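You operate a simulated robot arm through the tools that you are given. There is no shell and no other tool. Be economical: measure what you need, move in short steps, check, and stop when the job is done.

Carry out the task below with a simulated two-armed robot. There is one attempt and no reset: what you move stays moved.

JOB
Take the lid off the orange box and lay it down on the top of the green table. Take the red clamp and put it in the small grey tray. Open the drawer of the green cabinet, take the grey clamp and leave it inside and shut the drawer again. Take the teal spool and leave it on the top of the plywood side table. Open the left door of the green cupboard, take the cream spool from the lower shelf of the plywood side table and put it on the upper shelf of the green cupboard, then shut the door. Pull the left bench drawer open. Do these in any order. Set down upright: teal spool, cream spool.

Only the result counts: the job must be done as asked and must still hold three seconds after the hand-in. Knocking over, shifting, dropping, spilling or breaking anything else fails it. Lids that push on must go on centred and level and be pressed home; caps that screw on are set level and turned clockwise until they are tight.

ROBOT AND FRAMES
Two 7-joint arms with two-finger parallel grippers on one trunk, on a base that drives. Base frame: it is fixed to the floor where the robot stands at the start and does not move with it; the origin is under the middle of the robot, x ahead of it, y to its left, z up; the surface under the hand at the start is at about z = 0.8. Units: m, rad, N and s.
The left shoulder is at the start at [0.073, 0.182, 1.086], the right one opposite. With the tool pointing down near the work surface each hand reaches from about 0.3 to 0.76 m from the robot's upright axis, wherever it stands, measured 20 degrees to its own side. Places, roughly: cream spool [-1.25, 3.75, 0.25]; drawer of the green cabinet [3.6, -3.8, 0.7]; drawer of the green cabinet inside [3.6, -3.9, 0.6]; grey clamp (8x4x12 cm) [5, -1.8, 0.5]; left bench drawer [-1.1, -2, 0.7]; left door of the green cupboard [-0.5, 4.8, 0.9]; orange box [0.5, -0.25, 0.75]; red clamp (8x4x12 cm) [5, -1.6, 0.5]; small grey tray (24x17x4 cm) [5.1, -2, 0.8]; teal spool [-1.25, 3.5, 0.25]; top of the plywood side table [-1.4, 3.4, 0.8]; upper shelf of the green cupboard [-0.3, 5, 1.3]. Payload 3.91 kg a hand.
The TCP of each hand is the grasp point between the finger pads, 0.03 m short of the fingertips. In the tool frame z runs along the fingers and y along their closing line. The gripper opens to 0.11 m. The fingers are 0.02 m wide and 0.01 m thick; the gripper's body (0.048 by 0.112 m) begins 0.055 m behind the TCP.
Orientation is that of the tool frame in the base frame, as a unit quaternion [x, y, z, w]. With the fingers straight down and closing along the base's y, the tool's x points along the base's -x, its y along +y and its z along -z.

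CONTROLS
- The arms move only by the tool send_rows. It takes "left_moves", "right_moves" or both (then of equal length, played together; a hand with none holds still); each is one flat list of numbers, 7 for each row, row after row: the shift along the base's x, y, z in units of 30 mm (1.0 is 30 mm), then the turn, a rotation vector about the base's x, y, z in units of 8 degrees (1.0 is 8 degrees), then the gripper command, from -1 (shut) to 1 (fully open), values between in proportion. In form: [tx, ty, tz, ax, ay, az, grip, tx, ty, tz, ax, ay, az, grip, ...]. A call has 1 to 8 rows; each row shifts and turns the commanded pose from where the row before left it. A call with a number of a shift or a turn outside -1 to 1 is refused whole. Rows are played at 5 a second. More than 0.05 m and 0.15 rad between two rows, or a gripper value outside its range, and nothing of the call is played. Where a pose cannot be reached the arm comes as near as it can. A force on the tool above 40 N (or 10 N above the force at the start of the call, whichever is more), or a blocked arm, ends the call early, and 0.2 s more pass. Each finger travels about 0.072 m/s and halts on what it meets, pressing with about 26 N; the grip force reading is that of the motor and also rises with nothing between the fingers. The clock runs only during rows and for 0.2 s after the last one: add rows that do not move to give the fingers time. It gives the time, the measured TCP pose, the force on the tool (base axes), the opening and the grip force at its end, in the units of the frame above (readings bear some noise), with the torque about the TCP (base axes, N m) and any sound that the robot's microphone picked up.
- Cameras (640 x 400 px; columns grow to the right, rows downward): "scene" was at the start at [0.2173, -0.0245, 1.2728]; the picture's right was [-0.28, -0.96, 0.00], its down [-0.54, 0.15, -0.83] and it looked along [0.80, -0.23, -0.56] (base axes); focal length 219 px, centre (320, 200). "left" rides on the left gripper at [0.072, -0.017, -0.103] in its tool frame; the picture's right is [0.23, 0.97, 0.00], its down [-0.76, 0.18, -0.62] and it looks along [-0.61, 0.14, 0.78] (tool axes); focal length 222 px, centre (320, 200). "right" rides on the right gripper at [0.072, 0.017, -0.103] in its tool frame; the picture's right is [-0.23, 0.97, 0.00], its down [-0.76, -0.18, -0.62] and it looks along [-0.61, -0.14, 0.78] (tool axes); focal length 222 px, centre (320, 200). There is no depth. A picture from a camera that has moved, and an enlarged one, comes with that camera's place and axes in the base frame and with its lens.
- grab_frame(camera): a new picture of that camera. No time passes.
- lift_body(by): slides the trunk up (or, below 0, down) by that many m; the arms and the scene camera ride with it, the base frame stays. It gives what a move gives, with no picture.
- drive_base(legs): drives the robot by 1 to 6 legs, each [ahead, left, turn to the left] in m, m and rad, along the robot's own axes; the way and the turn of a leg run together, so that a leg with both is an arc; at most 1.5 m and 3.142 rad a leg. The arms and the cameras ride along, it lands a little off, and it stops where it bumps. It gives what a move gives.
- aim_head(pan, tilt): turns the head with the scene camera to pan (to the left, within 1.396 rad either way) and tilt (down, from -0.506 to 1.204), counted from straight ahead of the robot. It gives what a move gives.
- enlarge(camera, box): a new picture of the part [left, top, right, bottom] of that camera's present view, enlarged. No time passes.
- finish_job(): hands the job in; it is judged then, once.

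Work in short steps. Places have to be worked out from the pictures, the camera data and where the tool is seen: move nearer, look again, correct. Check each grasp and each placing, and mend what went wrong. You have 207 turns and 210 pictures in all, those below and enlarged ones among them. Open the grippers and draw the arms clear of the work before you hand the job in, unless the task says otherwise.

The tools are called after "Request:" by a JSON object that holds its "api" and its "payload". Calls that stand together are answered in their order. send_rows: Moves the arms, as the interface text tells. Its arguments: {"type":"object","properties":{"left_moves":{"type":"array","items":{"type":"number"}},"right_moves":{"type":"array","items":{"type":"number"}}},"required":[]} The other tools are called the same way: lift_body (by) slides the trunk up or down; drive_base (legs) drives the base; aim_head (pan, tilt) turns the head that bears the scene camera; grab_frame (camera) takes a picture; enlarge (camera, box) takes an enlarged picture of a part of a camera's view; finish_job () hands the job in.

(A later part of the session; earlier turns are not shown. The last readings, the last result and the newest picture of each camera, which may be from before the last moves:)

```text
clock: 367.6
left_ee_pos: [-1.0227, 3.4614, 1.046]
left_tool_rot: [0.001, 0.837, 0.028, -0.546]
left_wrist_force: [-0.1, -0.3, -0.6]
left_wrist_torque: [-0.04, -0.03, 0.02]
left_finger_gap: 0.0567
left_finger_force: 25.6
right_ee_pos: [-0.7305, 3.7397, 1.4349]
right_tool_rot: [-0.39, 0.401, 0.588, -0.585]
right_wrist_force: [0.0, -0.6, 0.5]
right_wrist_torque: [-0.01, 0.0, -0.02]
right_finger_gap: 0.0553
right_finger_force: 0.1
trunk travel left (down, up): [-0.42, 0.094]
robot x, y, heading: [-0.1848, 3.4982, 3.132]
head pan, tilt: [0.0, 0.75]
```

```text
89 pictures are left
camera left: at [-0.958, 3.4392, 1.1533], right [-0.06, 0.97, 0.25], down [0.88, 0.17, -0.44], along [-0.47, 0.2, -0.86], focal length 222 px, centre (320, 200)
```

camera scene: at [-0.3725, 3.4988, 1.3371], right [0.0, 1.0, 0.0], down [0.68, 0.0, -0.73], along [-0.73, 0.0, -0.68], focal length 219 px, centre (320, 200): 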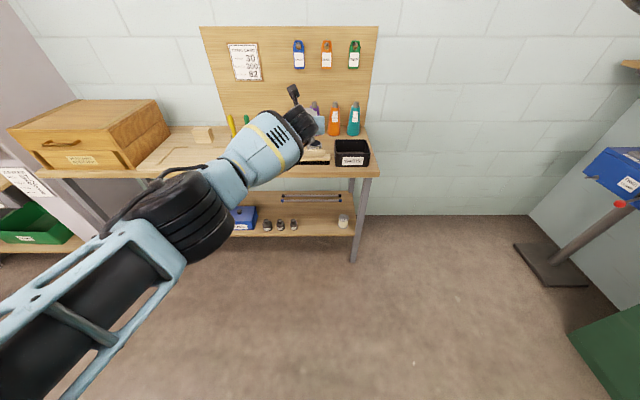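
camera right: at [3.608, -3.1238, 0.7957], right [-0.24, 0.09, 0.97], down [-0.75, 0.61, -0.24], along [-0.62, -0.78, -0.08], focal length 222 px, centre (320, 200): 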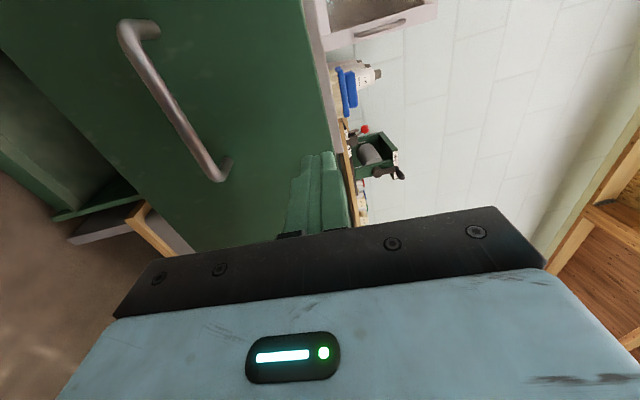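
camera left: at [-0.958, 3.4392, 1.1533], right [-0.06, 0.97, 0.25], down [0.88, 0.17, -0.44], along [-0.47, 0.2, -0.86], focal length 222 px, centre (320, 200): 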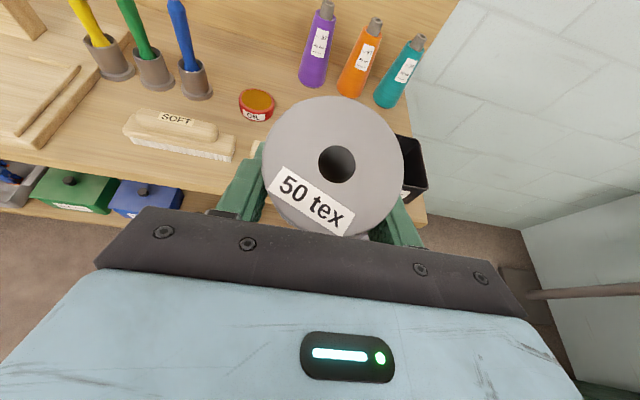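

Lifting changed the hand pitch, so I'll restore it to 45° to bring the spool upright. A gap between the boards and the SOFT brush near y≈3.14 looks free, so I'm moving there to inspect.

Request:
{"api": "send_rows", "payload": {"left_moves": [0.2, 0, 0.2, 0, -0.67, 0, -1, 0.2, 0, 0.2, 0, -0.67, 0, -1, 0.2, 0, 0.2, 0, -0.67, 0, -1, 0, 0, 0, 0, -0.67, 0, -1]}}

Request:
{"api": "drive_base", "payload": {"legs": [[0, 0.32, 0]]}}

Request:
{"api": "grab_frame", "payload": {"camera": "left"}}

Request:
{"api": "grab_frame", "payload": {"camera": "scene"}}

```text
clock: 368.6
left_ee_pos: [-0.9926, 3.4568, 1.0571]
left_tool_rot: [-0.005, 0.916, 0.027, -0.401]
left_wrist_force: [-0.2, -0.1, -1.0]
left_wrist_torque: [-0.02, 0.01, 0.02]
left_finger_gap: 0.0571
left_finger_force: 26.4
left hand out of reach, approached as far as the arm can: row 3, 4
right_ee_pos: [-0.73, 3.7401, 1.4337]
right_tool_rot: [-0.388, 0.401, 0.589, -0.585]
right_wrist_force: [0.1, -0.6, -0.7]
right_wrist_torque: [0.01, 0.02, -0.01]
right_finger_gap: 0.055
right_finger_force: 0.0
trunk travel left (down, up): [-0.42, 0.094]
robot x, y, heading: [-0.1831, 3.4949, 3.135]
head pan, tilt: [0.0, 0.75]
```

```text
clock: 372.0
left_ee_pos: [-0.9926, 3.1311, 1.0575]
left_tool_rot: [-0.007, 0.915, 0.026, -0.402]
left_wrist_force: [0.6, 0.8, -1.7]
left_wrist_torque: [-0.03, -0.03, -0.06]
left_finger_gap: 0.0568
left_finger_force: 26.0
right_ee_pos: [-0.7316, 3.4148, 1.4347]
right_tool_rot: [0.39, -0.399, -0.587, 0.587]
right_wrist_force: [0.1, 0.6, 0.3]
right_wrist_torque: [-0.03, -0.03, 0.01]
right_finger_gap: 0.055
right_finger_force: 0.0
trunk travel left (down, up): [-0.42, 0.094]
robot x, y, heading: [-0.1835, 3.1807, -3.134]
head pan, tilt: [0.0, 0.75]
```

```text
88 pictures are left
camera left: at [-0.9658, 3.1089, 1.1795], right [-0.15, 0.96, 0.22], down [0.98, 0.18, -0.13], along [-0.16, 0.2, -0.97], focal length 222 px, centre (320, 200)
```

left: 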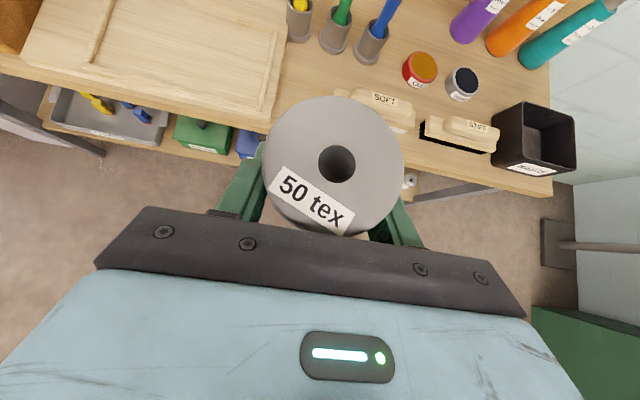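

```text
87 pictures are left
camera scene: at [-0.3725, 3.1773, 1.3372], right [0.0, 1.0, 0.0], down [0.68, 0.0, -0.73], along [-0.73, 0.0, -0.68], focal length 219 px, centre (320, 200)
```

scene: 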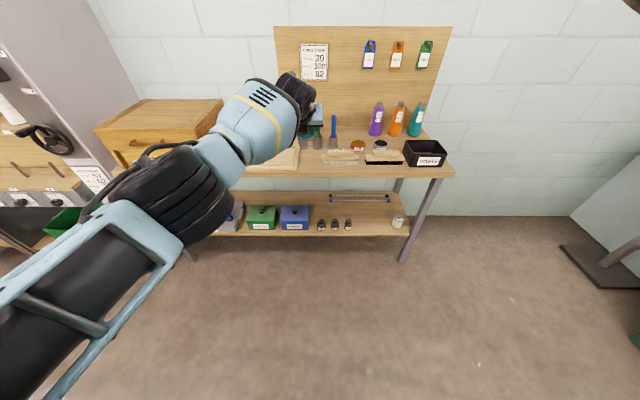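

A free patch lies between the boards (y≈3.08) and the SOFT brush (y≈3.18), x −1.31…−1.14. I'm driving in above it and fixing the last 2.5° of pitch.

Request:
{"api": "drive_base", "payload": {"legs": [[0.2, 0, 0.007]]}}

Request:
{"api": "send_rows", "payload": {"left_moves": [-0.3, -0.1, -0.8, 0, -0.15, 0, -1, -0.3, -0.1, -0.8, 0, -0.15, 0, -1, -0.3, 0, -0.8, 0, 0, 0, -1, 0, 0, -0.8, 0, 0, 0, -1]}}

Request:
{"api": "grab_frame", "payload": {"camera": "left"}}

Request:
{"api": "enlarge", "payload": {"camera": "scene", "box": [220, 60, 460, 210]}}

```text
clock: 373.6
left_ee_pos: [-1.1929, 3.1248, 1.0565]
left_tool_rot: [-0.01, 0.915, 0.024, -0.402]
left_wrist_force: [-0.8, -0.4, -1.2]
left_wrist_torque: [0.01, 0.0, -0.02]
left_finger_gap: 0.057
left_finger_force: 25.7
right_ee_pos: [-0.9345, 3.4098, 1.4343]
right_tool_rot: [0.392, -0.397, -0.585, 0.589]
right_wrist_force: [0.1, -0.5, 0.0]
right_wrist_torque: [0.0, -0.02, 0.02]
right_finger_gap: 0.0551
right_finger_force: 0.1
trunk travel left (down, up): [-0.42, 0.094]
robot x, y, heading: [-0.3859, 3.1735, -3.132]
head pan, tilt: [0.0, 0.75]
```

```text
clock: 374.6
left_ee_pos: [-1.1892, 3.1079, 0.9474]
left_tool_rot: [-0.011, 0.923, 0.024, -0.384]
left_wrist_force: [-0.1, -0.1, 0.1]
left_wrist_torque: [0.0, -0.01, -0.01]
left_finger_gap: 0.0568
left_finger_force: 26.1
left hand out of reach, approached as far as the arm can: row 1, 2, 3
right_ee_pos: [-0.9331, 3.4104, 1.4335]
right_tool_rot: [0.39, -0.398, -0.585, 0.589]
right_wrist_force: [-0.4, -0.4, -0.4]
right_wrist_torque: [0.02, 0.02, 0.02]
right_finger_gap: 0.0549
right_finger_force: 0.1
trunk travel left (down, up): [-0.42, 0.094]
robot x, y, heading: [-0.3828, 3.1765, -3.13]
head pan, tilt: [0.0, 0.75]
```

```text
86 pictures are left
camera left: at [-1.1678, 3.0864, 1.0715], right [-0.16, 0.96, 0.21], down [0.98, 0.18, -0.09], along [-0.13, 0.19, -0.97], focal length 222 px, centre (320, 200)
```

left: 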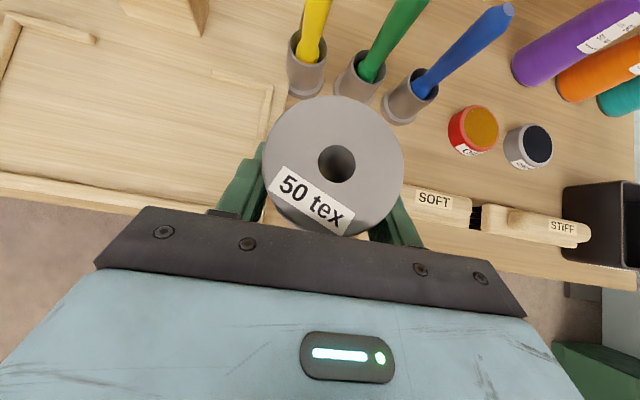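

```text
2.67 times, centred on (340, 135) of scene
camera zoom: at [-0.5727, 3.1751, 1.3371], right [-0.01, 1.0, 0.0], down [0.68, 0.01, -0.73], along [-0.73, -0.01, -0.68], focal length 584 px, centre (267, 373)
```

zoom: 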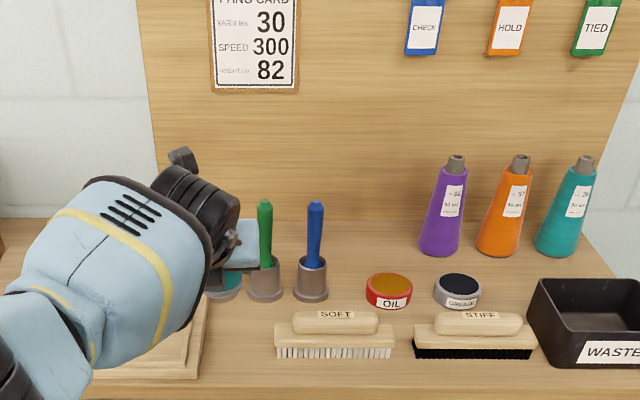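

The zoomed view confirms a free gap of y≈3.08–3.18. I'm nudging the base to centre the spool at [-1.215,3.13].

Request:
{"api": "drive_base", "payload": {"legs": [[0.025, -0.022, 0]]}}

Request:
{"api": "send_rows", "payload": {"left_moves": [0, 0, -0.7, 0, 0, 0, -1, 0, 0, -0.7, 0, 0, 0, -1, 0, 0, 0, 0, 0, 0, -1]}}

Request:
{"api": "grab_frame", "payload": {"camera": "left"}}

Request:
{"api": "enlarge", "payload": {"camera": "scene", "box": [220, 90, 380, 210]}}

```text
clock: 375.5
left_ee_pos: [-1.2152, 3.1295, 0.9479]
left_tool_rot: [-0.012, 0.923, 0.023, -0.383]
left_wrist_force: [-1.1, 0.2, -1.4]
left_wrist_torque: [-0.04, -0.02, -0.03]
left_finger_gap: 0.0569
left_finger_force: 26.3
right_ee_pos: [-0.9581, 3.4309, 1.4342]
right_tool_rot: [0.391, -0.396, -0.585, 0.59]
right_wrist_force: [-0.2, -0.6, 0.5]
right_wrist_torque: [-0.04, 0.0, 0.01]
right_finger_gap: 0.0548
right_finger_force: 0.1
trunk travel left (down, up): [-0.42, 0.094]
robot x, y, heading: [-0.4139, 3.1953, -3.132]
head pan, tilt: [0.0, 0.75]
```

```text
clock: 376.3
left_ee_pos: [-1.2092, 3.1262, 0.914]
left_tool_rot: [-0.011, 0.923, 0.025, -0.383]
left_wrist_force: [0.8, -0.4, -0.2]
left_wrist_torque: [-0.01, 0.02, -0.01]
left_finger_gap: 0.0569
left_finger_force: 25.9
left hand out of reach, approached as far as the arm can: row 2
right_ee_pos: [-0.959, 3.4315, 1.4344]
right_tool_rot: [0.392, -0.397, -0.585, 0.59]
right_wrist_force: [-0.2, 0.1, 0.1]
right_wrist_torque: [-0.02, -0.02, -0.03]
right_finger_gap: 0.0549
right_finger_force: 0.1
trunk travel left (down, up): [-0.42, 0.094]
robot x, y, heading: [-0.4095, 3.2009, -3.132]
head pan, tilt: [0.0, 0.75]
```

```text
84 pictures are left
camera left: at [-1.187, 3.1048, 1.0381], right [-0.16, 0.96, 0.21], down [0.98, 0.18, -0.09], along [-0.13, 0.19, -0.97], focal length 222 px, centre (320, 200)
```

left: 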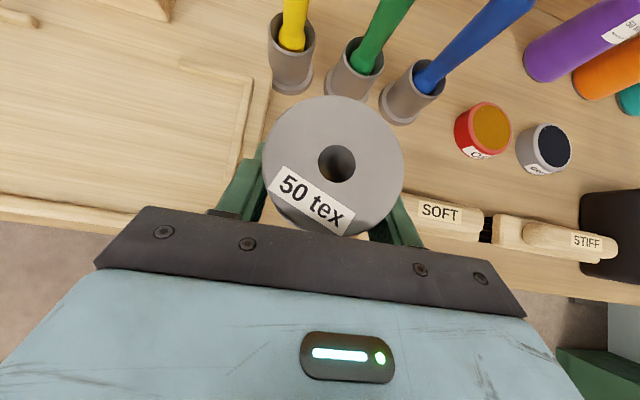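

```text
3.33 times, centred on (300, 150) of scene
camera zoom: at [-0.597, 3.1957, 1.3372], right [-0.01, 1.0, 0.0], down [0.68, 0.01, -0.73], along [-0.73, -0.01, -0.68], focal length 730 px, centre (387, 367)
```

zoom: 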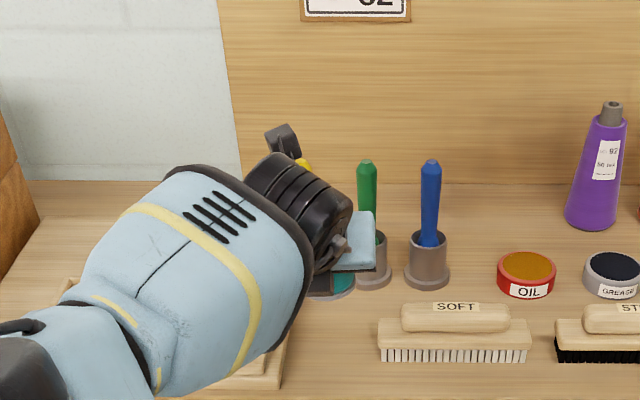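

The arm is near its limit, so I'll lower with the trunk instead.

Request:
{"api": "lift_body", "payload": {"by": -0.055}}

Request:
{"api": "grab_frame", "payload": {"camera": "left"}}

Request:
{"api": "enlarge", "payload": {"camera": "scene", "box": [220, 90, 380, 210]}}

```text
clock: 377.2
left_ee_pos: [-1.2041, 3.128, 0.8155]
left_tool_rot: [-0.01, 0.934, 0.024, -0.355]
left_wrist_force: [1.8, -0.6, 4.7]
left_wrist_torque: [-0.13, 0.09, 0.04]
left_finger_gap: 0.0568
left_finger_force: 26.3
right_ee_pos: [-0.9571, 3.4313, 1.3803]
right_tool_rot: [0.39, -0.398, -0.585, 0.589]
right_wrist_force: [0.3, 0.8, -0.5]
right_wrist_torque: [0.02, -0.02, -0.04]
right_finger_gap: 0.0553
right_finger_force: 0.1
trunk travel left (down, up): [-0.365, 0.149]
robot x, y, heading: [-0.4087, 3.1983, -3.134]
head pan, tilt: [0.0, 0.75]
```

```text
82 pictures are left
camera left: at [-1.1896, 3.1061, 0.9401], right [-0.17, 0.96, 0.2], down [0.98, 0.18, -0.03], along [-0.07, 0.19, -0.98], focal length 222 px, centre (320, 200)
```

left: 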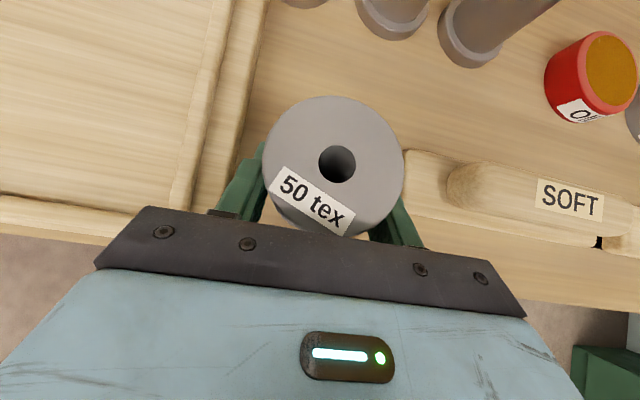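

```text
3.33 times, centred on (300, 150) of scene
camera zoom: at [-0.6198, 3.1957, 1.2751], right [-0.01, 1.0, 0.0], down [0.68, 0.01, -0.73], along [-0.73, -0.01, -0.68], focal length 730 px, centre (387, 367)
```

zoom: 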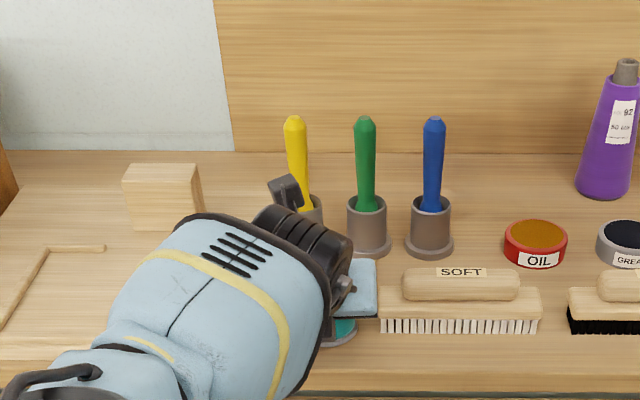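

Contact: the spool bottom is on the table (z≈0.77). I'll correct the 3° tilt, then open only slightly since the brush is close.

Request:
{"api": "send_rows", "payload": {"left_moves": [0, 0, 0.1, 0, 0.4, 0, -1, 0, 0, 0, 0, 0, 0, -1]}}

Request:
{"api": "grab_frame", "payload": {"camera": "left"}}

```text
clock: 377.9
left_ee_pos: [-1.2095, 3.1299, 0.8156]
left_tool_rot: [-0.011, 0.924, 0.024, -0.38]
left_wrist_force: [-0.2, 0.8, -0.8]
left_wrist_torque: [0.0, -0.02, -0.02]
left_finger_gap: 0.057
left_finger_force: 26.3
left hand out of reach, approached as far as the arm can: row 1
right_ee_pos: [-0.9585, 3.4322, 1.3793]
right_tool_rot: [0.391, -0.397, -0.585, 0.589]
right_wrist_force: [-0.6, 0.0, -0.4]
right_wrist_torque: [-0.04, 0.01, -0.03]
right_finger_gap: 0.0551
right_finger_force: 0.0
trunk travel left (down, up): [-0.365, 0.149]
robot x, y, heading: [-0.4124, 3.1989, -3.131]
head pan, tilt: [0.0, 0.75]
```

```text
80 pictures are left
camera left: at [-1.1886, 3.1078, 0.939], right [-0.16, 0.96, 0.21], down [0.98, 0.18, -0.08], along [-0.12, 0.19, -0.97], focal length 222 px, centre (320, 200)
```

left: 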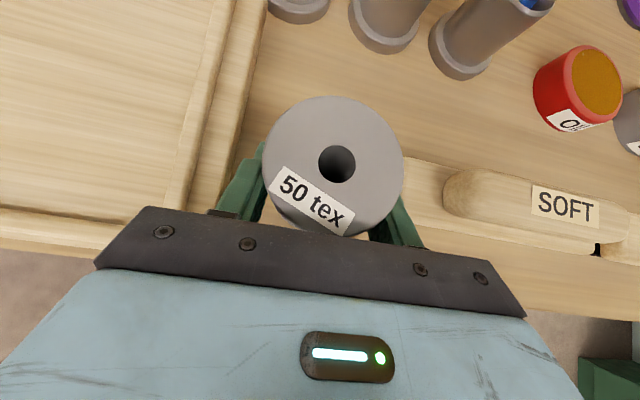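

Upright again. I'll lower 3 mm to seat it and open a little.

Request:
{"api": "send_rows", "payload": {"left_moves": [0, 0, -0.12, 0, 0, 0, -1, 0, 0, 0, 0, 0, 0, 0.1, 0, 0, 0, 0, 0, 0, 0.2, 0, 0, 0, 0, 0, 0, 0.2]}}

Request:
{"api": "grab_frame", "payload": {"camera": "left"}}

```text
clock: 378.9
left_ee_pos: [-1.21, 3.1298, 0.812]
left_tool_rot: [-0.011, 0.924, 0.024, -0.381]
left_wrist_force: [-0.8, 0.8, -0.6]
left_wrist_torque: [0.03, 0.01, 0.02]
left_finger_gap: 0.066
left_finger_force: 0.0
right_ee_pos: [-0.958, 3.432, 1.379]
right_tool_rot: [0.391, -0.397, -0.585, 0.589]
right_wrist_force: [0.7, 0.3, 0.5]
right_wrist_torque: [0.0, -0.03, 0.0]
right_finger_gap: 0.055
right_finger_force: 0.1
trunk travel left (down, up): [-0.365, 0.149]
robot x, y, heading: [-0.4088, 3.1981, -3.127]
head pan, tilt: [0.0, 0.75]
```

```text
79 pictures are left
camera left: at [-1.1885, 3.1078, 0.936], right [-0.16, 0.96, 0.21], down [0.98, 0.18, -0.08], along [-0.12, 0.19, -0.97], focal length 222 px, centre (320, 200)
```

left: 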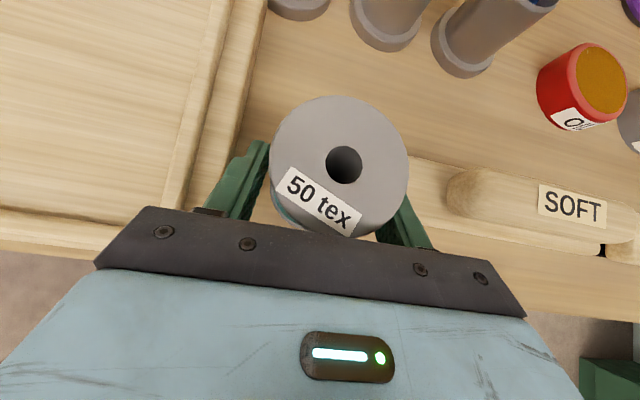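

It stands free. I'm retreating along the tool axis, then driving back.

Request:
{"api": "send_rows", "payload": {"left_moves": [0.4, 0, 0.4, 0, 0, 0, 0.2, 0.4, 0, 0.4, 0, 0, 0, 0.2, 0.4, 0, 0.4, 0, 0, 0, 0.2]}}

Request:
{"api": "drive_base", "payload": {"legs": [[-0.2, 0, 0]]}}

Request:
{"api": "enlarge", "payload": {"camera": "scene", "box": [200, 70, 440, 240]}}

Request:
{"api": "grab_frame", "payload": {"camera": "left"}}

```text
clock: 379.5
left_ee_pos: [-1.2104, 3.1152, 0.8174]
left_tool_rot: [-0.041, 0.928, 0.018, -0.37]
left_wrist_force: [-7.1, 10.0, -4.6]
left_wrist_torque: [0.38, 0.01, -0.57]
left_finger_gap: 0.0606
left_finger_force: 0.0
left hand out of reach, approached as far as the arm can: row 1
right_ee_pos: [-0.9575, 3.4339, 1.3782]
right_tool_rot: [0.391, -0.398, -0.585, 0.589]
right_wrist_force: [0.5, 0.3, 0.4]
right_wrist_torque: [-0.03, -0.02, -0.04]
right_finger_gap: 0.0551
right_finger_force: 0.0
trunk travel left (down, up): [-0.365, 0.149]
robot x, y, heading: [-0.4099, 3.1964, -3.137]
head pan, tilt: [0.0, 0.75]
stopped in row 3 (left hand): the force on the tool passed its limit at 78 N (the readings are from after the stop); the commanded pose is now the measured one
```

```text
clock: 381.1
left_ee_pos: [-1.008, 3.1139, 0.8181]
left_tool_rot: [-0.045, 0.928, 0.015, -0.369]
left_wrist_force: [1.2, -0.2, -0.2]
left_wrist_torque: [-0.02, -0.01, -0.02]
left_finger_gap: 0.0659
left_finger_force: 0.1
right_ee_pos: [-0.7561, 3.4349, 1.3804]
right_tool_rot: [0.391, -0.397, -0.586, 0.588]
right_wrist_force: [1.4, -0.4, -0.1]
right_wrist_torque: [0.03, -0.02, -0.01]
right_finger_gap: 0.0549
right_finger_force: 0.0
trunk travel left (down, up): [-0.365, 0.149]
robot x, y, heading: [-0.2115, 3.1986, -3.138]
head pan, tilt: [0.0, 0.75]
```

```text
2.35 times, centred on (320, 155) of scene
camera zoom: at [-0.4195, 3.1981, 1.2751], right [-0.01, 1.0, 0.0], down [0.68, 0.0, -0.73], along [-0.73, 0.0, -0.68], focal length 516 px, centre (320, 306)
```

zoom: 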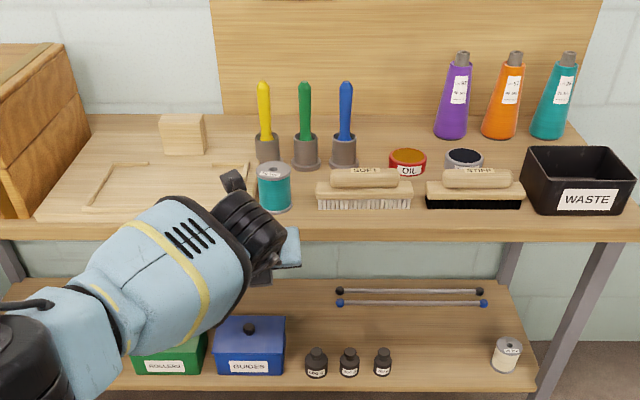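

```text
77 pictures are left
camera left: at [-0.9888, 3.0915, 0.9414], right [-0.23, 0.95, 0.22], down [0.97, 0.25, -0.06], along [-0.11, 0.19, -0.97], focal length 222 px, centre (320, 200)
```

left: 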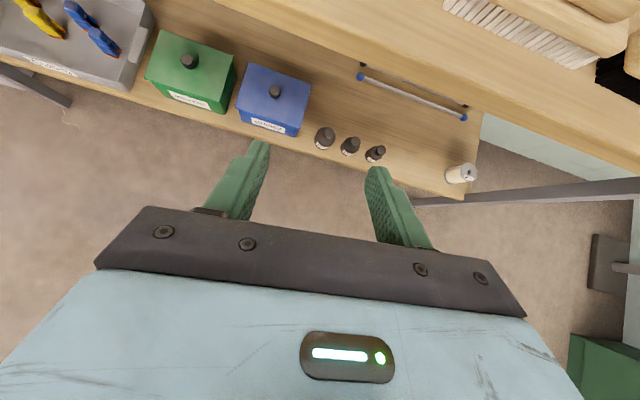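

The teal spool stands upright on the table top between the boards and the brush. Now the cream spool: straighten the hand, shift north and lower.

Request:
{"api": "send_rows", "payload": {"left_moves": [0.2, 0, 0, -0.44, 0, -0.52, 0.5, 0.2, 0, 0, 0, 0, 0, 0.5]}}

Request:
{"api": "drive_base", "payload": {"legs": [[0, -0.485, 0]]}}

Request:
{"api": "lift_body", "payload": {"by": -0.34}}

Request:
{"api": "grab_frame", "payload": {"camera": "left"}}

```text
clock: 381.7
left_ee_pos: [-0.9961, 3.1134, 0.8193]
left_tool_rot: [0.001, 0.929, 0.0, -0.371]
left_wrist_force: [0.5, -0.5, 0.3]
left_wrist_torque: [0.0, 0.01, -0.04]
left_finger_gap: 0.0823
left_finger_force: 0.0
right_ee_pos: [-0.7573, 3.4357, 1.3797]
right_tool_rot: [0.391, -0.399, -0.586, 0.588]
right_wrist_force: [-0.7, -1.2, -0.3]
right_wrist_torque: [0.01, 0.01, -0.01]
right_finger_gap: 0.055
right_finger_force: 0.0
trunk travel left (down, up): [-0.365, 0.149]
robot x, y, heading: [-0.2087, 3.2023, -3.135]
head pan, tilt: [0.0, 0.75]
```

```text
clock: 386.3
left_ee_pos: [-1.001, 3.5833, 0.8161]
left_tool_rot: [0.001, 0.93, 0.001, -0.369]
left_wrist_force: [0.4, 0.7, -0.6]
left_wrist_torque: [-0.01, 0.01, 0.02]
left_finger_gap: 0.0823
left_finger_force: 0.2
right_ee_pos: [-0.7592, 3.9055, 1.3799]
right_tool_rot: [0.39, -0.398, -0.586, 0.588]
right_wrist_force: [0.2, 0.2, 0.2]
right_wrist_torque: [0.01, 0.01, 0.03]
right_finger_gap: 0.0548
right_finger_force: 0.1
trunk travel left (down, up): [-0.365, 0.149]
robot x, y, heading: [-0.21, 3.6695, -3.131]
head pan, tilt: [0.0, 0.75]
```

```text
clock: 389.6
left_ee_pos: [-0.9994, 3.5842, 0.4786]
left_tool_rot: [0.001, 0.929, -0.001, -0.371]
left_wrist_force: [-0.2, -0.2, 0.0]
left_wrist_torque: [-0.02, -0.03, -0.01]
left_finger_gap: 0.0823
left_finger_force: 0.0
right_ee_pos: [-0.7599, 3.9057, 1.0399]
right_tool_rot: [0.39, -0.399, -0.586, 0.588]
right_wrist_force: [-6.2, 0.7, -0.8]
right_wrist_torque: [0.13, 0.27, -0.48]
right_finger_gap: 0.0547
right_finger_force: 0.0
trunk travel left (down, up): [-0.025, 0.489]
robot x, y, heading: [-0.2119, 3.669, -3.138]
head pan, tilt: [0.0, 0.75]
```

```text
76 pictures are left
camera left: at [-0.9817, 3.5679, 0.6034], right [-0.16, 0.97, 0.16], down [0.98, 0.18, -0.07], along [-0.1, 0.14, -0.99], focal length 222 px, centre (320, 200)
```

left: 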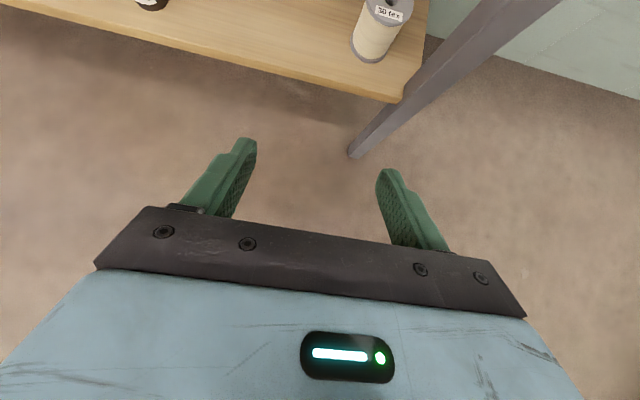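

Cream spool centre about [-1.264,3.648]. I'm shifting right 6 cm and driving in.

Request:
{"api": "drive_base", "payload": {"legs": [[0.18, -0.061, 0]]}}

Request:
{"api": "send_rows", "payload": {"left_moves": [0, 0, -0.8, 0, 0, 0, 0.5, 0, 0, -0.8, 0, 0, 0, 0.5, 0, 0, 0, 0, 0, 0, 0.5]}}

Request:
{"api": "grab_frame", "payload": {"camera": "left"}}

```text
clock: 391.2
left_ee_pos: [-1.1813, 3.6436, 0.4784]
left_tool_rot: [0.002, 0.929, 0.0, -0.369]
left_wrist_force: [0.1, 0.5, -0.3]
left_wrist_torque: [-0.01, 0.03, -0.03]
left_finger_gap: 0.0825
left_finger_force: 0.0
right_ee_pos: [-0.9402, 3.9651, 1.0401]
right_tool_rot: [0.391, -0.398, -0.586, 0.587]
right_wrist_force: [-4.1, -0.5, -2.8]
right_wrist_torque: [0.26, 0.4, -0.46]
right_finger_gap: 0.0549
right_finger_force: 0.1
trunk travel left (down, up): [-0.025, 0.489]
robot x, y, heading: [-0.3952, 3.729, -3.136]
head pan, tilt: [0.0, 0.75]
```

```text
clock: 392.0
left_ee_pos: [-1.1796, 3.6436, 0.4311]
left_tool_rot: [0.002, 0.929, 0.001, -0.37]
left_wrist_force: [0.4, 0.2, 0.6]
left_wrist_torque: [0.02, -0.03, 0.0]
left_finger_gap: 0.0826
left_finger_force: 0.1
right_ee_pos: [-0.9411, 3.9661, 1.0393]
right_tool_rot: [0.391, -0.398, -0.587, 0.587]
right_wrist_force: [-3.6, -0.5, -2.6]
right_wrist_torque: [0.28, 0.43, -0.46]
right_finger_gap: 0.0548
right_finger_force: 0.1
trunk travel left (down, up): [-0.025, 0.489]
robot x, y, heading: [-0.394, 3.7249, -3.132]
head pan, tilt: [0.0, 0.75]
```

```text
75 pictures are left
camera left: at [-1.1623, 3.6281, 0.5561], right [-0.16, 0.97, 0.16], down [0.98, 0.17, -0.07], along [-0.1, 0.14, -0.99], focal length 222 px, centre (320, 200)
```

left: 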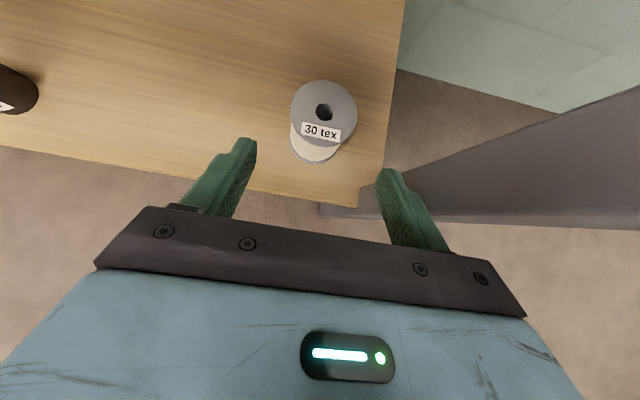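

Centre [-1.262,3.645]. I'm driving 4 cm in and then descending diagonally around it.

Request:
{"api": "drive_base", "payload": {"legs": [[0.045, 0, 0]]}}

Request:
{"api": "send_rows", "payload": {"left_moves": [-0.45, 0, -0.8, 0, 0, 0, 0.5, -0.45, 0, -0.8, 0, 0, 0, 0.5, -0.45, 0, -0.8, 0, 0, 0, 0.5, -0.1, 0, -0.8, 0, 0, 0, 0.5, 0, 0, 0, 0, 0, 0, 0.5]}}

Request:
{"api": "grab_frame", "payload": {"camera": "left"}}

```text
clock: 392.9
left_ee_pos: [-1.2243, 3.6437, 0.4313]
left_tool_rot: [0.001, 0.929, 0.001, -0.37]
left_wrist_force: [-0.4, -0.1, -1.4]
left_wrist_torque: [0.03, 0.0, -0.01]
left_finger_gap: 0.0822
left_finger_force: 0.1
right_ee_pos: [-0.9842, 3.9657, 1.0392]
right_tool_rot: [0.39, -0.398, -0.586, 0.588]
right_wrist_force: [-5.0, -0.6, -3.2]
right_wrist_torque: [0.29, 0.43, -0.44]
right_finger_gap: 0.0549
right_finger_force: 0.1
trunk travel left (down, up): [-0.025, 0.489]
robot x, y, heading: [-0.437, 3.7252, -3.136]
head pan, tilt: [0.0, 0.75]
```

```text
clock: 394.1
left_ee_pos: [-1.2687, 3.6462, 0.3338]
left_tool_rot: [0.002, 0.929, 0.0, -0.371]
left_wrist_force: [0.8, 0.9, 1.3]
left_wrist_torque: [-0.01, 0.03, 0.01]
left_finger_gap: 0.0825
left_finger_force: 0.1
right_ee_pos: [-0.9837, 3.9653, 1.0389]
right_tool_rot: [-0.391, 0.398, 0.588, -0.586]
right_wrist_force: [-4.5, 0.2, -2.6]
right_wrist_torque: [0.3, 0.4, -0.41]
right_finger_gap: 0.0548
right_finger_force: 0.1
trunk travel left (down, up): [-0.025, 0.489]
robot x, y, heading: [-0.4415, 3.7255, -3.139]
head pan, tilt: [0.0, 0.75]
```

```text
74 pictures are left
camera left: at [-1.2496, 3.6301, 0.459], right [-0.16, 0.97, 0.16], down [0.98, 0.17, -0.07], along [-0.1, 0.14, -0.99], focal length 222 px, centre (320, 200)
```

left: 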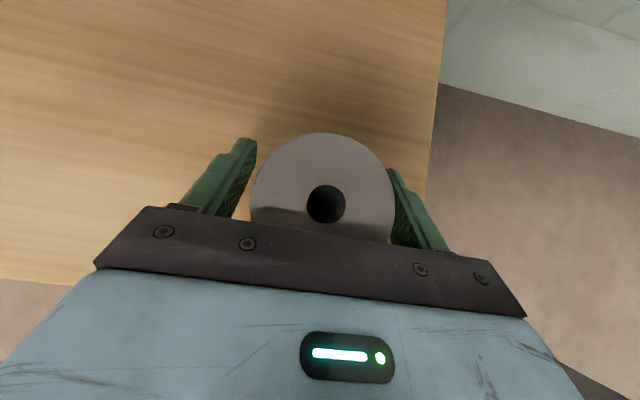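

The spool is between the pads. I'm closing and lifting.

Request:
{"api": "send_rows", "payload": {"left_moves": [0, 0, 0, 0, 0, 0, -1, 0, 0, 0, 0, 0, 0, -1, 0, 0, 0, 0, 0, 0, -1, 0, 0, 0.4, 0, 0, 0, -1, 0, 0, 0.6, 0, 0, 0, -1]}}

Request:
{"api": "drive_base", "payload": {"legs": [[-0.25, 0, 0]]}}

Request:
{"api": "grab_frame", "payload": {"camera": "left"}}

```text
clock: 395.3
left_ee_pos: [-1.2675, 3.6447, 0.3657]
left_tool_rot: [0.002, 0.929, 0.001, -0.37]
left_wrist_force: [0.0, 0.2, -0.9]
left_wrist_torque: [0.04, 0.0, -0.03]
left_finger_gap: 0.0567
left_finger_force: 25.9
right_ee_pos: [-0.9846, 3.9664, 1.0385]
right_tool_rot: [0.39, -0.399, -0.586, 0.587]
right_wrist_force: [-5.0, 1.2, -3.8]
right_wrist_torque: [0.22, 0.38, -0.41]
right_finger_gap: 0.0549
right_finger_force: 0.0
trunk travel left (down, up): [-0.025, 0.489]
robot x, y, heading: [-0.4376, 3.7282, -3.138]
head pan, tilt: [0.0, 0.75]
```

```text
clock: 397.1
left_ee_pos: [-1.0168, 3.6433, 0.3658]
left_tool_rot: [-0.001, 0.929, -0.002, -0.37]
left_wrist_force: [0.5, -0.3, -0.1]
left_wrist_torque: [0.03, 0.01, 0.01]
left_finger_gap: 0.0567
left_finger_force: 26.5
right_ee_pos: [-0.7355, 3.9651, 1.0407]
right_tool_rot: [0.391, -0.398, -0.585, 0.588]
right_wrist_force: [-4.5, 0.4, -3.2]
right_wrist_torque: [0.28, 0.4, -0.41]
right_finger_gap: 0.0548
right_finger_force: 0.2
trunk travel left (down, up): [-0.025, 0.489]
robot x, y, heading: [-0.1875, 3.7279, -3.134]
head pan, tilt: [0.0, 0.75]
```

```text
73 pictures are left
camera left: at [-0.999, 3.6278, 0.4904], right [-0.17, 0.97, 0.16], down [0.98, 0.18, -0.07], along [-0.1, 0.14, -0.99], focal length 222 px, centre (320, 200)
```

left: 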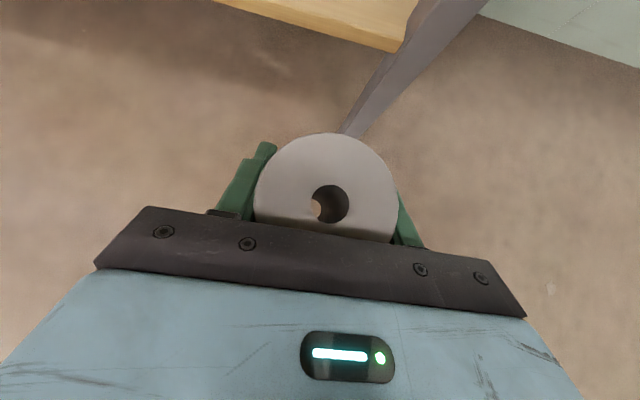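

The cream spool is secure. I'm shifting south for room, turning to face the cupboard and looking.

Request:
{"api": "drive_base", "payload": {"legs": [[0, 0.35, 0], [0, 0, -1.578]]}}

Request:
{"api": "lift_body", "payload": {"by": 0.3}}

Request:
{"api": "aim_head", "payload": {"pan": 0.0, "tilt": 0.3}}

Request:
{"api": "grab_frame", "payload": {"camera": "scene"}}

```text
clock: 404.7
left_ee_pos: [-0.235, 4.2087, 0.3661]
left_tool_rot: [0.672, 0.641, 0.268, -0.255]
left_wrist_force: [-0.3, 0.4, -0.7]
left_wrist_torque: [0.05, 0.02, -0.02]
left_finger_gap: 0.0566
left_finger_force: 25.9
right_ee_pos: [0.0746, 3.9134, 1.0396]
right_tool_rot: [0.016, 0.557, 0.83, 0.017]
right_wrist_force: [-2.2, 2.0, -3.9]
right_wrist_torque: [0.52, -0.35, -0.39]
right_finger_gap: 0.0549
right_finger_force: 0.1
trunk travel left (down, up): [-0.025, 0.489]
robot x, y, heading: [-0.1855, 3.3765, 1.538]
head pan, tilt: [0.0, 0.75]
```

```text
clock: 407.7
left_ee_pos: [-0.2322, 4.2212, 0.844]
left_tool_rot: [0.636, 0.608, 0.343, -0.328]
left_wrist_force: [-0.8, 0.0, -0.3]
left_wrist_torque: [0.01, 0.01, 0.01]
left_finger_gap: 0.0568
left_finger_force: 26.4
right_ee_pos: [0.075, 3.9143, 1.3386]
right_tool_rot: [0.017, 0.557, 0.83, 0.015]
right_wrist_force: [0.3, 0.3, -0.3]
right_wrist_torque: [-0.01, 0.01, 0.01]
right_finger_gap: 0.0549
right_finger_force: 0.0
trunk travel left (down, up): [-0.325, 0.189]
robot x, y, heading: [-0.1839, 3.3791, 1.532]
head pan, tilt: [0.0, 0.75]
```

```text
clock: 408.6
left_ee_pos: [-0.2336, 4.2206, 0.8435]
left_tool_rot: [0.635, 0.609, 0.342, -0.33]
left_wrist_force: [0.3, -0.1, -0.6]
left_wrist_torque: [0.04, -0.01, 0.0]
left_finger_gap: 0.0569
left_finger_force: 25.5
right_ee_pos: [0.0741, 3.9135, 1.3399]
right_tool_rot: [0.017, 0.557, 0.83, 0.016]
right_wrist_force: [0.6, -0.2, 0.3]
right_wrist_torque: [-0.03, -0.01, 0.01]
right_finger_gap: 0.0549
right_finger_force: 0.1
trunk travel left (down, up): [-0.325, 0.189]
robot x, y, heading: [-0.1822, 3.3809, 1.537]
head pan, tilt: [0.0, 0.3]
```

```text
72 pictures are left
camera scene: at [-0.1757, 3.6096, 1.2742], right [1.0, -0.04, 0.0], down [-0.01, -0.3, -0.95], along [0.04, 0.95, -0.3], focal length 219 px, centre (320, 200)
```

scene: 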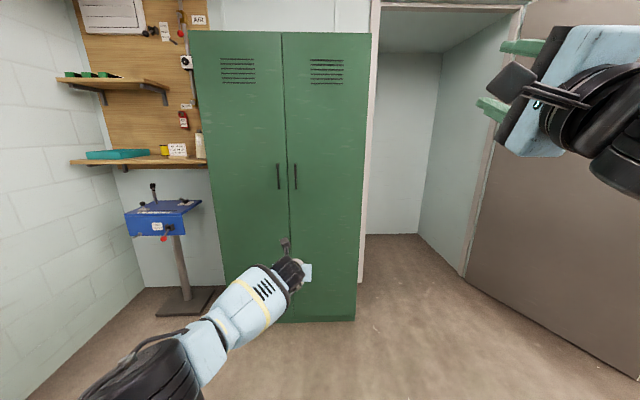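

The left door handle is a vertical bar near [-0.357,4.78,1.04]. I'll fold the left hand, holding the spool, back toward the body, and turn the right hand level with horizontal closing.

Request:
{"api": "send_rows", "payload": {"left_moves": [0, -0.9, 0.4, -0.8, 0, 0, -1, 0, -0.9, 0.4, -0.8, 0, 0, -1, 0, -0.9, 0.4, -0.8, 0, 0, -1, 0, -0.9, 0.4, -0.8, 0, 0, -1, 0, -0.9, 0.4, -0.8, 0, 0, -1, 0, -0.9, 0.4, -0.8, 0, 0, -1, 0, -0.9, 0.4, -0.8, 0, 0, -1, 0, -0.9, 0.4, -0.8, 0, 0, -1], "right_moves": [0, 0.3, -0.3, -0.93, 0, 0, 0, 0, 0.3, -0.3, -0.93, 0, 0, 0, 0, 0.3, -0.3, -0.93, 0, 0, 0, 0, 0.3, -0.3, 0, 1, 0, 0, 0, 0.3, -0.3, 0, 1, 0, 0, 0, 0.3, -0.3, 0, 1, 0, 0, 0, 0, 0, 0, 1, 0, 0, 0, 0, 0, 0, 1, 0, 0]}}

Request:
{"api": "send_rows", "payload": {"left_moves": [0, -0.8, 0.3, 0, 0, 0, -1, 0, -0.8, 0.3, 0, 0, 0, -1, 0, -0.6, 0, 0, 0, 0, -1, 0, 0, 0, 0, 0, 0, -1, 0, 0, 0, 0, 0, 0, -1, 0, 0, 0, 0, 0, 0, -1, 0, 0, 0, 0, 0, 0, -1], "right_moves": [0, 0, 0, 0, 1, 0, 0, 0, 0, 0, 0, 1, 0, 0, 0, 0, 0, 0, 1, 0, 0, 0, 0, 0, 0, 1, 0, 0, 0, 0, 0, 0, 1, 0, 0, 0, 0, 0, 0, 1, 0, 0, 0, 0, 0, 0, 0.25, 0, 0]}}

Request:
{"api": "grab_frame", "payload": {"camera": "right"}}

Request:
{"api": "grab_frame", "payload": {"camera": "left"}}

```text
clock: 410.4
left_ee_pos: [-0.2337, 4.0045, 0.941]
left_tool_rot: [0.716, 0.697, 0.045, -0.022]
left_wrist_force: [-0.7, 0.4, -1.4]
left_wrist_torque: [-0.04, -0.01, 0.0]
left_finger_gap: 0.0568
left_finger_force: 25.5
right_ee_pos: [0.0739, 3.969, 1.2855]
right_tool_rot: [0.256, 0.672, 0.658, -0.224]
right_wrist_force: [0.0, 0.6, 0.5]
right_wrist_torque: [0.0, -0.01, -0.01]
right_finger_gap: 0.0554
right_finger_force: 0.1
trunk travel left (down, up): [-0.325, 0.189]
robot x, y, heading: [-0.1852, 3.377, 1.533]
head pan, tilt: [0.0, 0.3]
```

```text
clock: 412.0
left_ee_pos: [-0.2336, 3.9413, 0.9575]
left_tool_rot: [0.716, 0.697, 0.047, -0.022]
left_wrist_force: [0.0, -0.4, -1.7]
left_wrist_torque: [-0.01, 0.0, 0.03]
left_finger_gap: 0.0567
left_finger_force: 26.2
right_ee_pos: [0.0743, 3.9686, 1.2849]
right_tool_rot: [0.275, 0.665, 0.651, -0.244]
right_wrist_force: [0.3, -0.2, 0.2]
right_wrist_torque: [0.02, -0.03, 0.01]
right_finger_gap: 0.055
right_finger_force: 0.0
right hand out of reach, approached as far as the arm can: row 1, 2, 3, 4, 5, 6
trunk travel left (down, up): [-0.325, 0.189]
robot x, y, heading: [-0.1855, 3.3774, 1.53]
head pan, tilt: [0.0, 0.3]
```

```text
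71 pictures are left
camera right: at [0.0301, 3.8675, 1.3517], right [0.83, -0.01, 0.56], down [0.41, -0.66, -0.63], along [0.37, 0.75, -0.55], focal length 222 px, centre (320, 200)
```

right: 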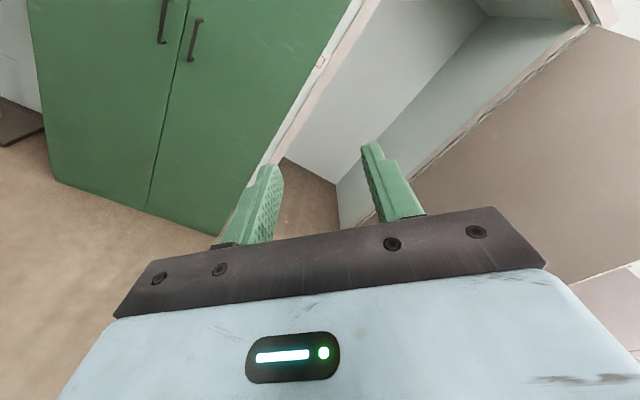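

```text
70 pictures are left
camera left: at [-0.2526, 4.0042, 1.0682], right [0.98, 0.2, 0.05], down [0.14, -0.82, 0.55], along [0.15, -0.53, -0.83], focal length 222 px, centre (320, 200)
```

left: 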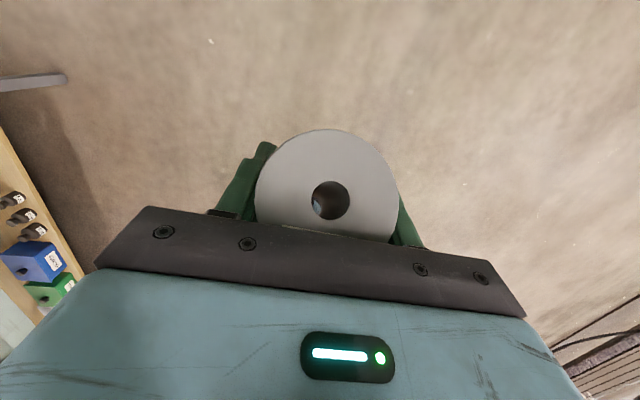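

The right roll hit its limit, so I'll roll it the other way (camera below), and pull the left hand back further.

Request:
{"api": "send_rows", "payload": {"left_moves": [0, -0.5, 0.7, 0, 0, 0, -1, 0, -0.5, 0.7, 0, 0, 0, -1, 0, -0.5, 0.7, 0, 0, 0, -1, 0, -0.5, 0.7, 0, 0, 0, -1, 0, -0.5, 0.7, 0, 0, 0, -1, 0, -0.5, 0.7, 0, 0, 0, -1, 0, -0.5, 0.7, 0, 0, 0, -1, 0, -0.5, 0, 0, 0, 0, -1], "right_moves": [0, 0, 0, 0, -1, 0, 0, 0, 0, 0, 0, -1, 0, 0, 0, 0, 0, 0, -1, 0, 0, 0, 0, 0, 0, -1, 0, 0, 0, 0, 0, 0, -1, 0, 0, 0, 0, 0, 0, -1, 0, 0, 0, 0, 0, 0, -1, 0, 0, 0, 0, 0, 0, -1, 0, 0]}}

Request:
{"api": "send_rows", "payload": {"right_moves": [0, 0, 0, 0, -1, 0, 0, 0, 0, 0, 0, -1, 0, 0, 0, 0, 0, 0, -1, 0, 0, 0, 0, 0, 0, -1, 0, 0, 0, 0, 0, 0, -1, 0, 0, 0, 0, 0, 0, -1, 0, 0, 0, 0, 0, 0, -1, 0, 0, 0, 0, 0, 0, -1, 0, 0]}}

Request:
{"api": "grab_frame", "payload": {"camera": "right"}}

```text
clock: 413.8
left_ee_pos: [-0.2349, 3.8187, 1.1059]
left_tool_rot: [0.716, 0.696, 0.047, -0.022]
left_wrist_force: [0.0, 0.0, -1.3]
left_wrist_torque: [0.02, -0.01, 0.02]
left_finger_gap: 0.0569
left_finger_force: 25.6
right_ee_pos: [0.0755, 3.9686, 1.2861]
right_tool_rot: [-0.1, 0.696, 0.699, 0.133]
right_wrist_force: [-0.1, -0.1, 0.1]
right_wrist_torque: [0.0, -0.01, -0.02]
right_finger_gap: 0.0552
right_finger_force: 0.0
trunk travel left (down, up): [-0.325, 0.189]
robot x, y, heading: [-0.183, 3.3773, 1.535]
head pan, tilt: [0.0, 0.3]
```

```text
clock: 415.6
left_ee_pos: [-0.2337, 3.8192, 1.1051]
left_tool_rot: [0.716, 0.696, 0.047, -0.022]
left_wrist_force: [0.3, 0.0, -0.6]
left_wrist_torque: [0.02, 0.01, 0.01]
left_finger_gap: 0.0569
left_finger_force: 26.2
right_ee_pos: [0.0746, 3.9666, 1.2855]
right_tool_rot: [-0.455, 0.519, 0.539, 0.483]
right_wrist_force: [-0.2, 1.3, 0.6]
right_wrist_torque: [-0.01, -0.04, -0.02]
right_finger_gap: 0.055
right_finger_force: 0.1
trunk travel left (down, up): [-0.325, 0.189]
robot x, y, heading: [-0.1831, 3.3767, 1.533]
head pan, tilt: [0.0, 0.3]
```

```text
69 pictures are left
camera right: at [0.0482, 3.866, 1.2111], right [-0.94, -0.01, 0.34], down [0.26, -0.66, 0.7], along [0.22, 0.75, 0.62], focal length 222 px, centre (320, 200)
```

right: 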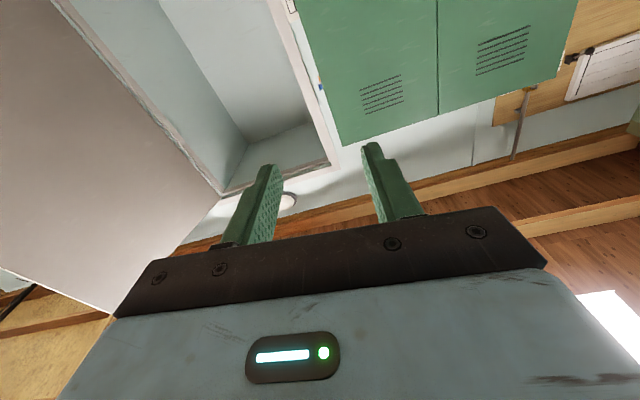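

The right hand is level with near-horizontal closing. I'm lowering to handle height and driving to a pre-grasp position in front of the handle.

Request:
{"api": "lift_body", "payload": {"by": -0.24}}

Request:
{"api": "drive_base", "payload": {"legs": [[0, 0.42, 0.038], [0.55, 0, 0]]}}

Request:
{"api": "grab_frame", "payload": {"camera": "right"}}

Request:
{"api": "grab_frame", "payload": {"camera": "scene"}}

```text
clock: 418.1
left_ee_pos: [-0.2329, 3.8189, 0.8666]
left_tool_rot: [0.716, 0.697, 0.046, -0.022]
left_wrist_force: [0.5, -0.1, -0.5]
left_wrist_torque: [0.01, -0.02, -0.04]
left_finger_gap: 0.0568
left_finger_force: 25.8
right_ee_pos: [0.0741, 3.9667, 1.0455]
right_tool_rot: [-0.455, 0.519, 0.54, 0.482]
right_wrist_force: [-0.2, -0.7, 0.4]
right_wrist_torque: [0.01, -0.04, -0.02]
right_finger_gap: 0.055
right_finger_force: 0.0
trunk travel left (down, up): [-0.085, 0.429]
robot x, y, heading: [-0.1821, 3.3778, 1.537]
head pan, tilt: [0.0, 0.3]
```

```text
clock: 425.1
left_ee_pos: [-0.6559, 4.3781, 0.8649]
left_tool_rot: [0.707, 0.705, 0.046, -0.023]
left_wrist_force: [-0.3, 0.0, -1.0]
left_wrist_torque: [0.04, 0.01, 0.02]
left_finger_gap: 0.0569
left_finger_force: 25.7
right_ee_pos: [-0.3514, 4.5339, 1.0454]
right_tool_rot: [-0.461, 0.514, 0.546, 0.475]
right_wrist_force: [-0.7, 0.9, -0.8]
right_wrist_torque: [-0.02, 0.05, 0.0]
right_finger_gap: 0.055
right_finger_force: 0.1
trunk travel left (down, up): [-0.085, 0.429]
robot x, y, heading: [-0.5964, 3.9408, 1.549]
head pan, tilt: [0.0, 0.3]
```

```text
68 pictures are left
camera right: at [-0.3753, 4.4315, 0.971], right [-0.94, -0.03, 0.35], down [0.28, -0.65, 0.7], along [0.21, 0.76, 0.62], focal length 222 px, centre (320, 200)
```

right: 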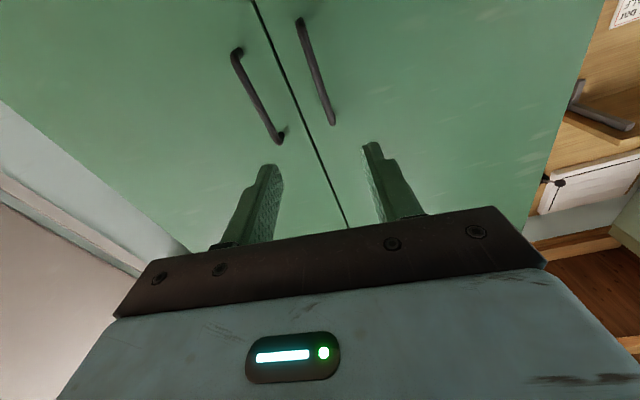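

```text
67 pictures are left
camera scene: at [-0.5922, 4.2552, 1.0081], right [1.0, -0.01, 0.0], down [0.0, -0.3, -0.96], along [0.01, 0.96, -0.3], focal length 219 px, centre (320, 200)
```

scene: 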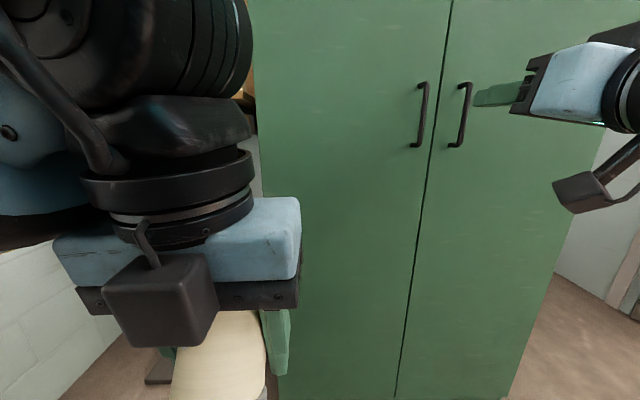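

The left handle is at [-0.355,4.788,1.04], and the hand is aligned. I'm driving forward 0.18.

Request:
{"api": "drive_base", "payload": {"legs": [[0.18, 0.005, 0]]}}

Request:
{"api": "grab_frame", "payload": {"camera": "right"}}

```text
clock: 426.6
left_ee_pos: [-0.658, 4.5573, 0.8653]
left_tool_rot: [0.708, 0.704, 0.045, -0.023]
left_wrist_force: [0.2, -0.7, -0.8]
left_wrist_torque: [0.0, 0.01, -0.01]
left_finger_gap: 0.0569
left_finger_force: 25.3
right_ee_pos: [-0.3533, 4.7136, 1.0458]
right_tool_rot: [-0.46, 0.515, 0.546, 0.475]
right_wrist_force: [0.1, -0.1, -0.4]
right_wrist_torque: [0.0, -0.01, -0.01]
right_finger_gap: 0.0549
right_finger_force: 0.0
trunk travel left (down, up): [-0.085, 0.429]
robot x, y, heading: [-0.5998, 4.1196, 1.55]
head pan, tilt: [0.0, 0.3]
```

```text
66 pictures are left
camera right: at [-0.3777, 4.6117, 0.9709], right [-0.94, -0.03, 0.35], down [0.28, -0.65, 0.7], along [0.21, 0.76, 0.62], focal length 222 px, centre (320, 200)
```

right: 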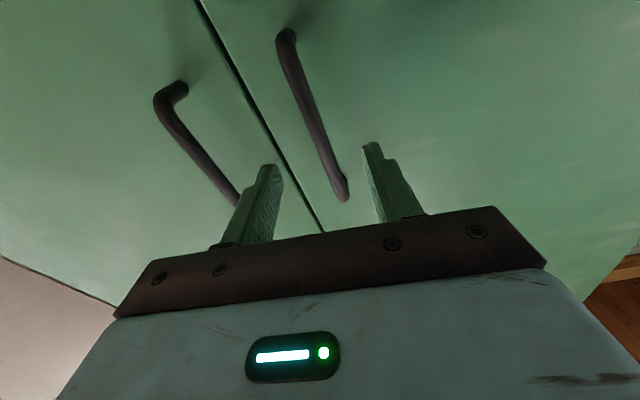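

The bar will pass between the fingers. I'm advancing 6.5 cm with the arm and closing.

Request:
{"api": "send_rows", "payload": {"right_moves": [-0.1, 0.7, 0, 0, 0, 0, 0, -0.1, 0.7, 0, 0, 0, 0, 0, 0, 0.7, 0, 0, 0, 0, 0, 0, 0, 0, 0, 0, 0, -1, 0, 0, 0, 0, 0, 0, -1, 0, 0, 0, 0, 0, 0, -1]}}

Request:
{"api": "grab_frame", "payload": {"camera": "right"}}

```text
clock: 428.0
left_ee_pos: [-0.6581, 4.5579, 0.8649]
left_tool_rot: [0.708, 0.705, 0.046, -0.022]
left_wrist_force: [1.0, 0.8, -1.4]
left_wrist_torque: [-0.01, 0.01, 0.02]
left_finger_gap: 0.0568
left_finger_force: 26.2
right_ee_pos: [-0.3571, 4.7757, 1.0451]
right_tool_rot: [-0.46, 0.514, 0.545, 0.476]
right_wrist_force: [8.1, -1.7, 1.5]
right_wrist_torque: [-0.34, -0.96, -0.06]
right_finger_gap: 0.0142
right_finger_force: 45.4
trunk travel left (down, up): [-0.085, 0.429]
robot x, y, heading: [-0.5999, 4.1164, 1.552]
head pan, tilt: [0.0, 0.3]
```

```text
65 pictures are left
camera right: at [-0.381, 4.6734, 0.9709], right [-0.94, -0.03, 0.34], down [0.28, -0.66, 0.7], along [0.21, 0.76, 0.62], focal length 222 px, centre (320, 200)
```

right: 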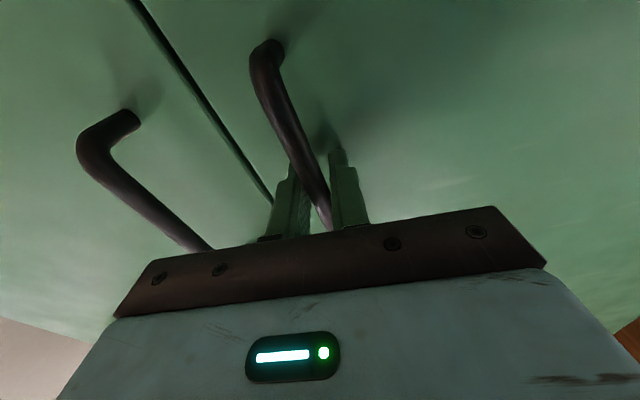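

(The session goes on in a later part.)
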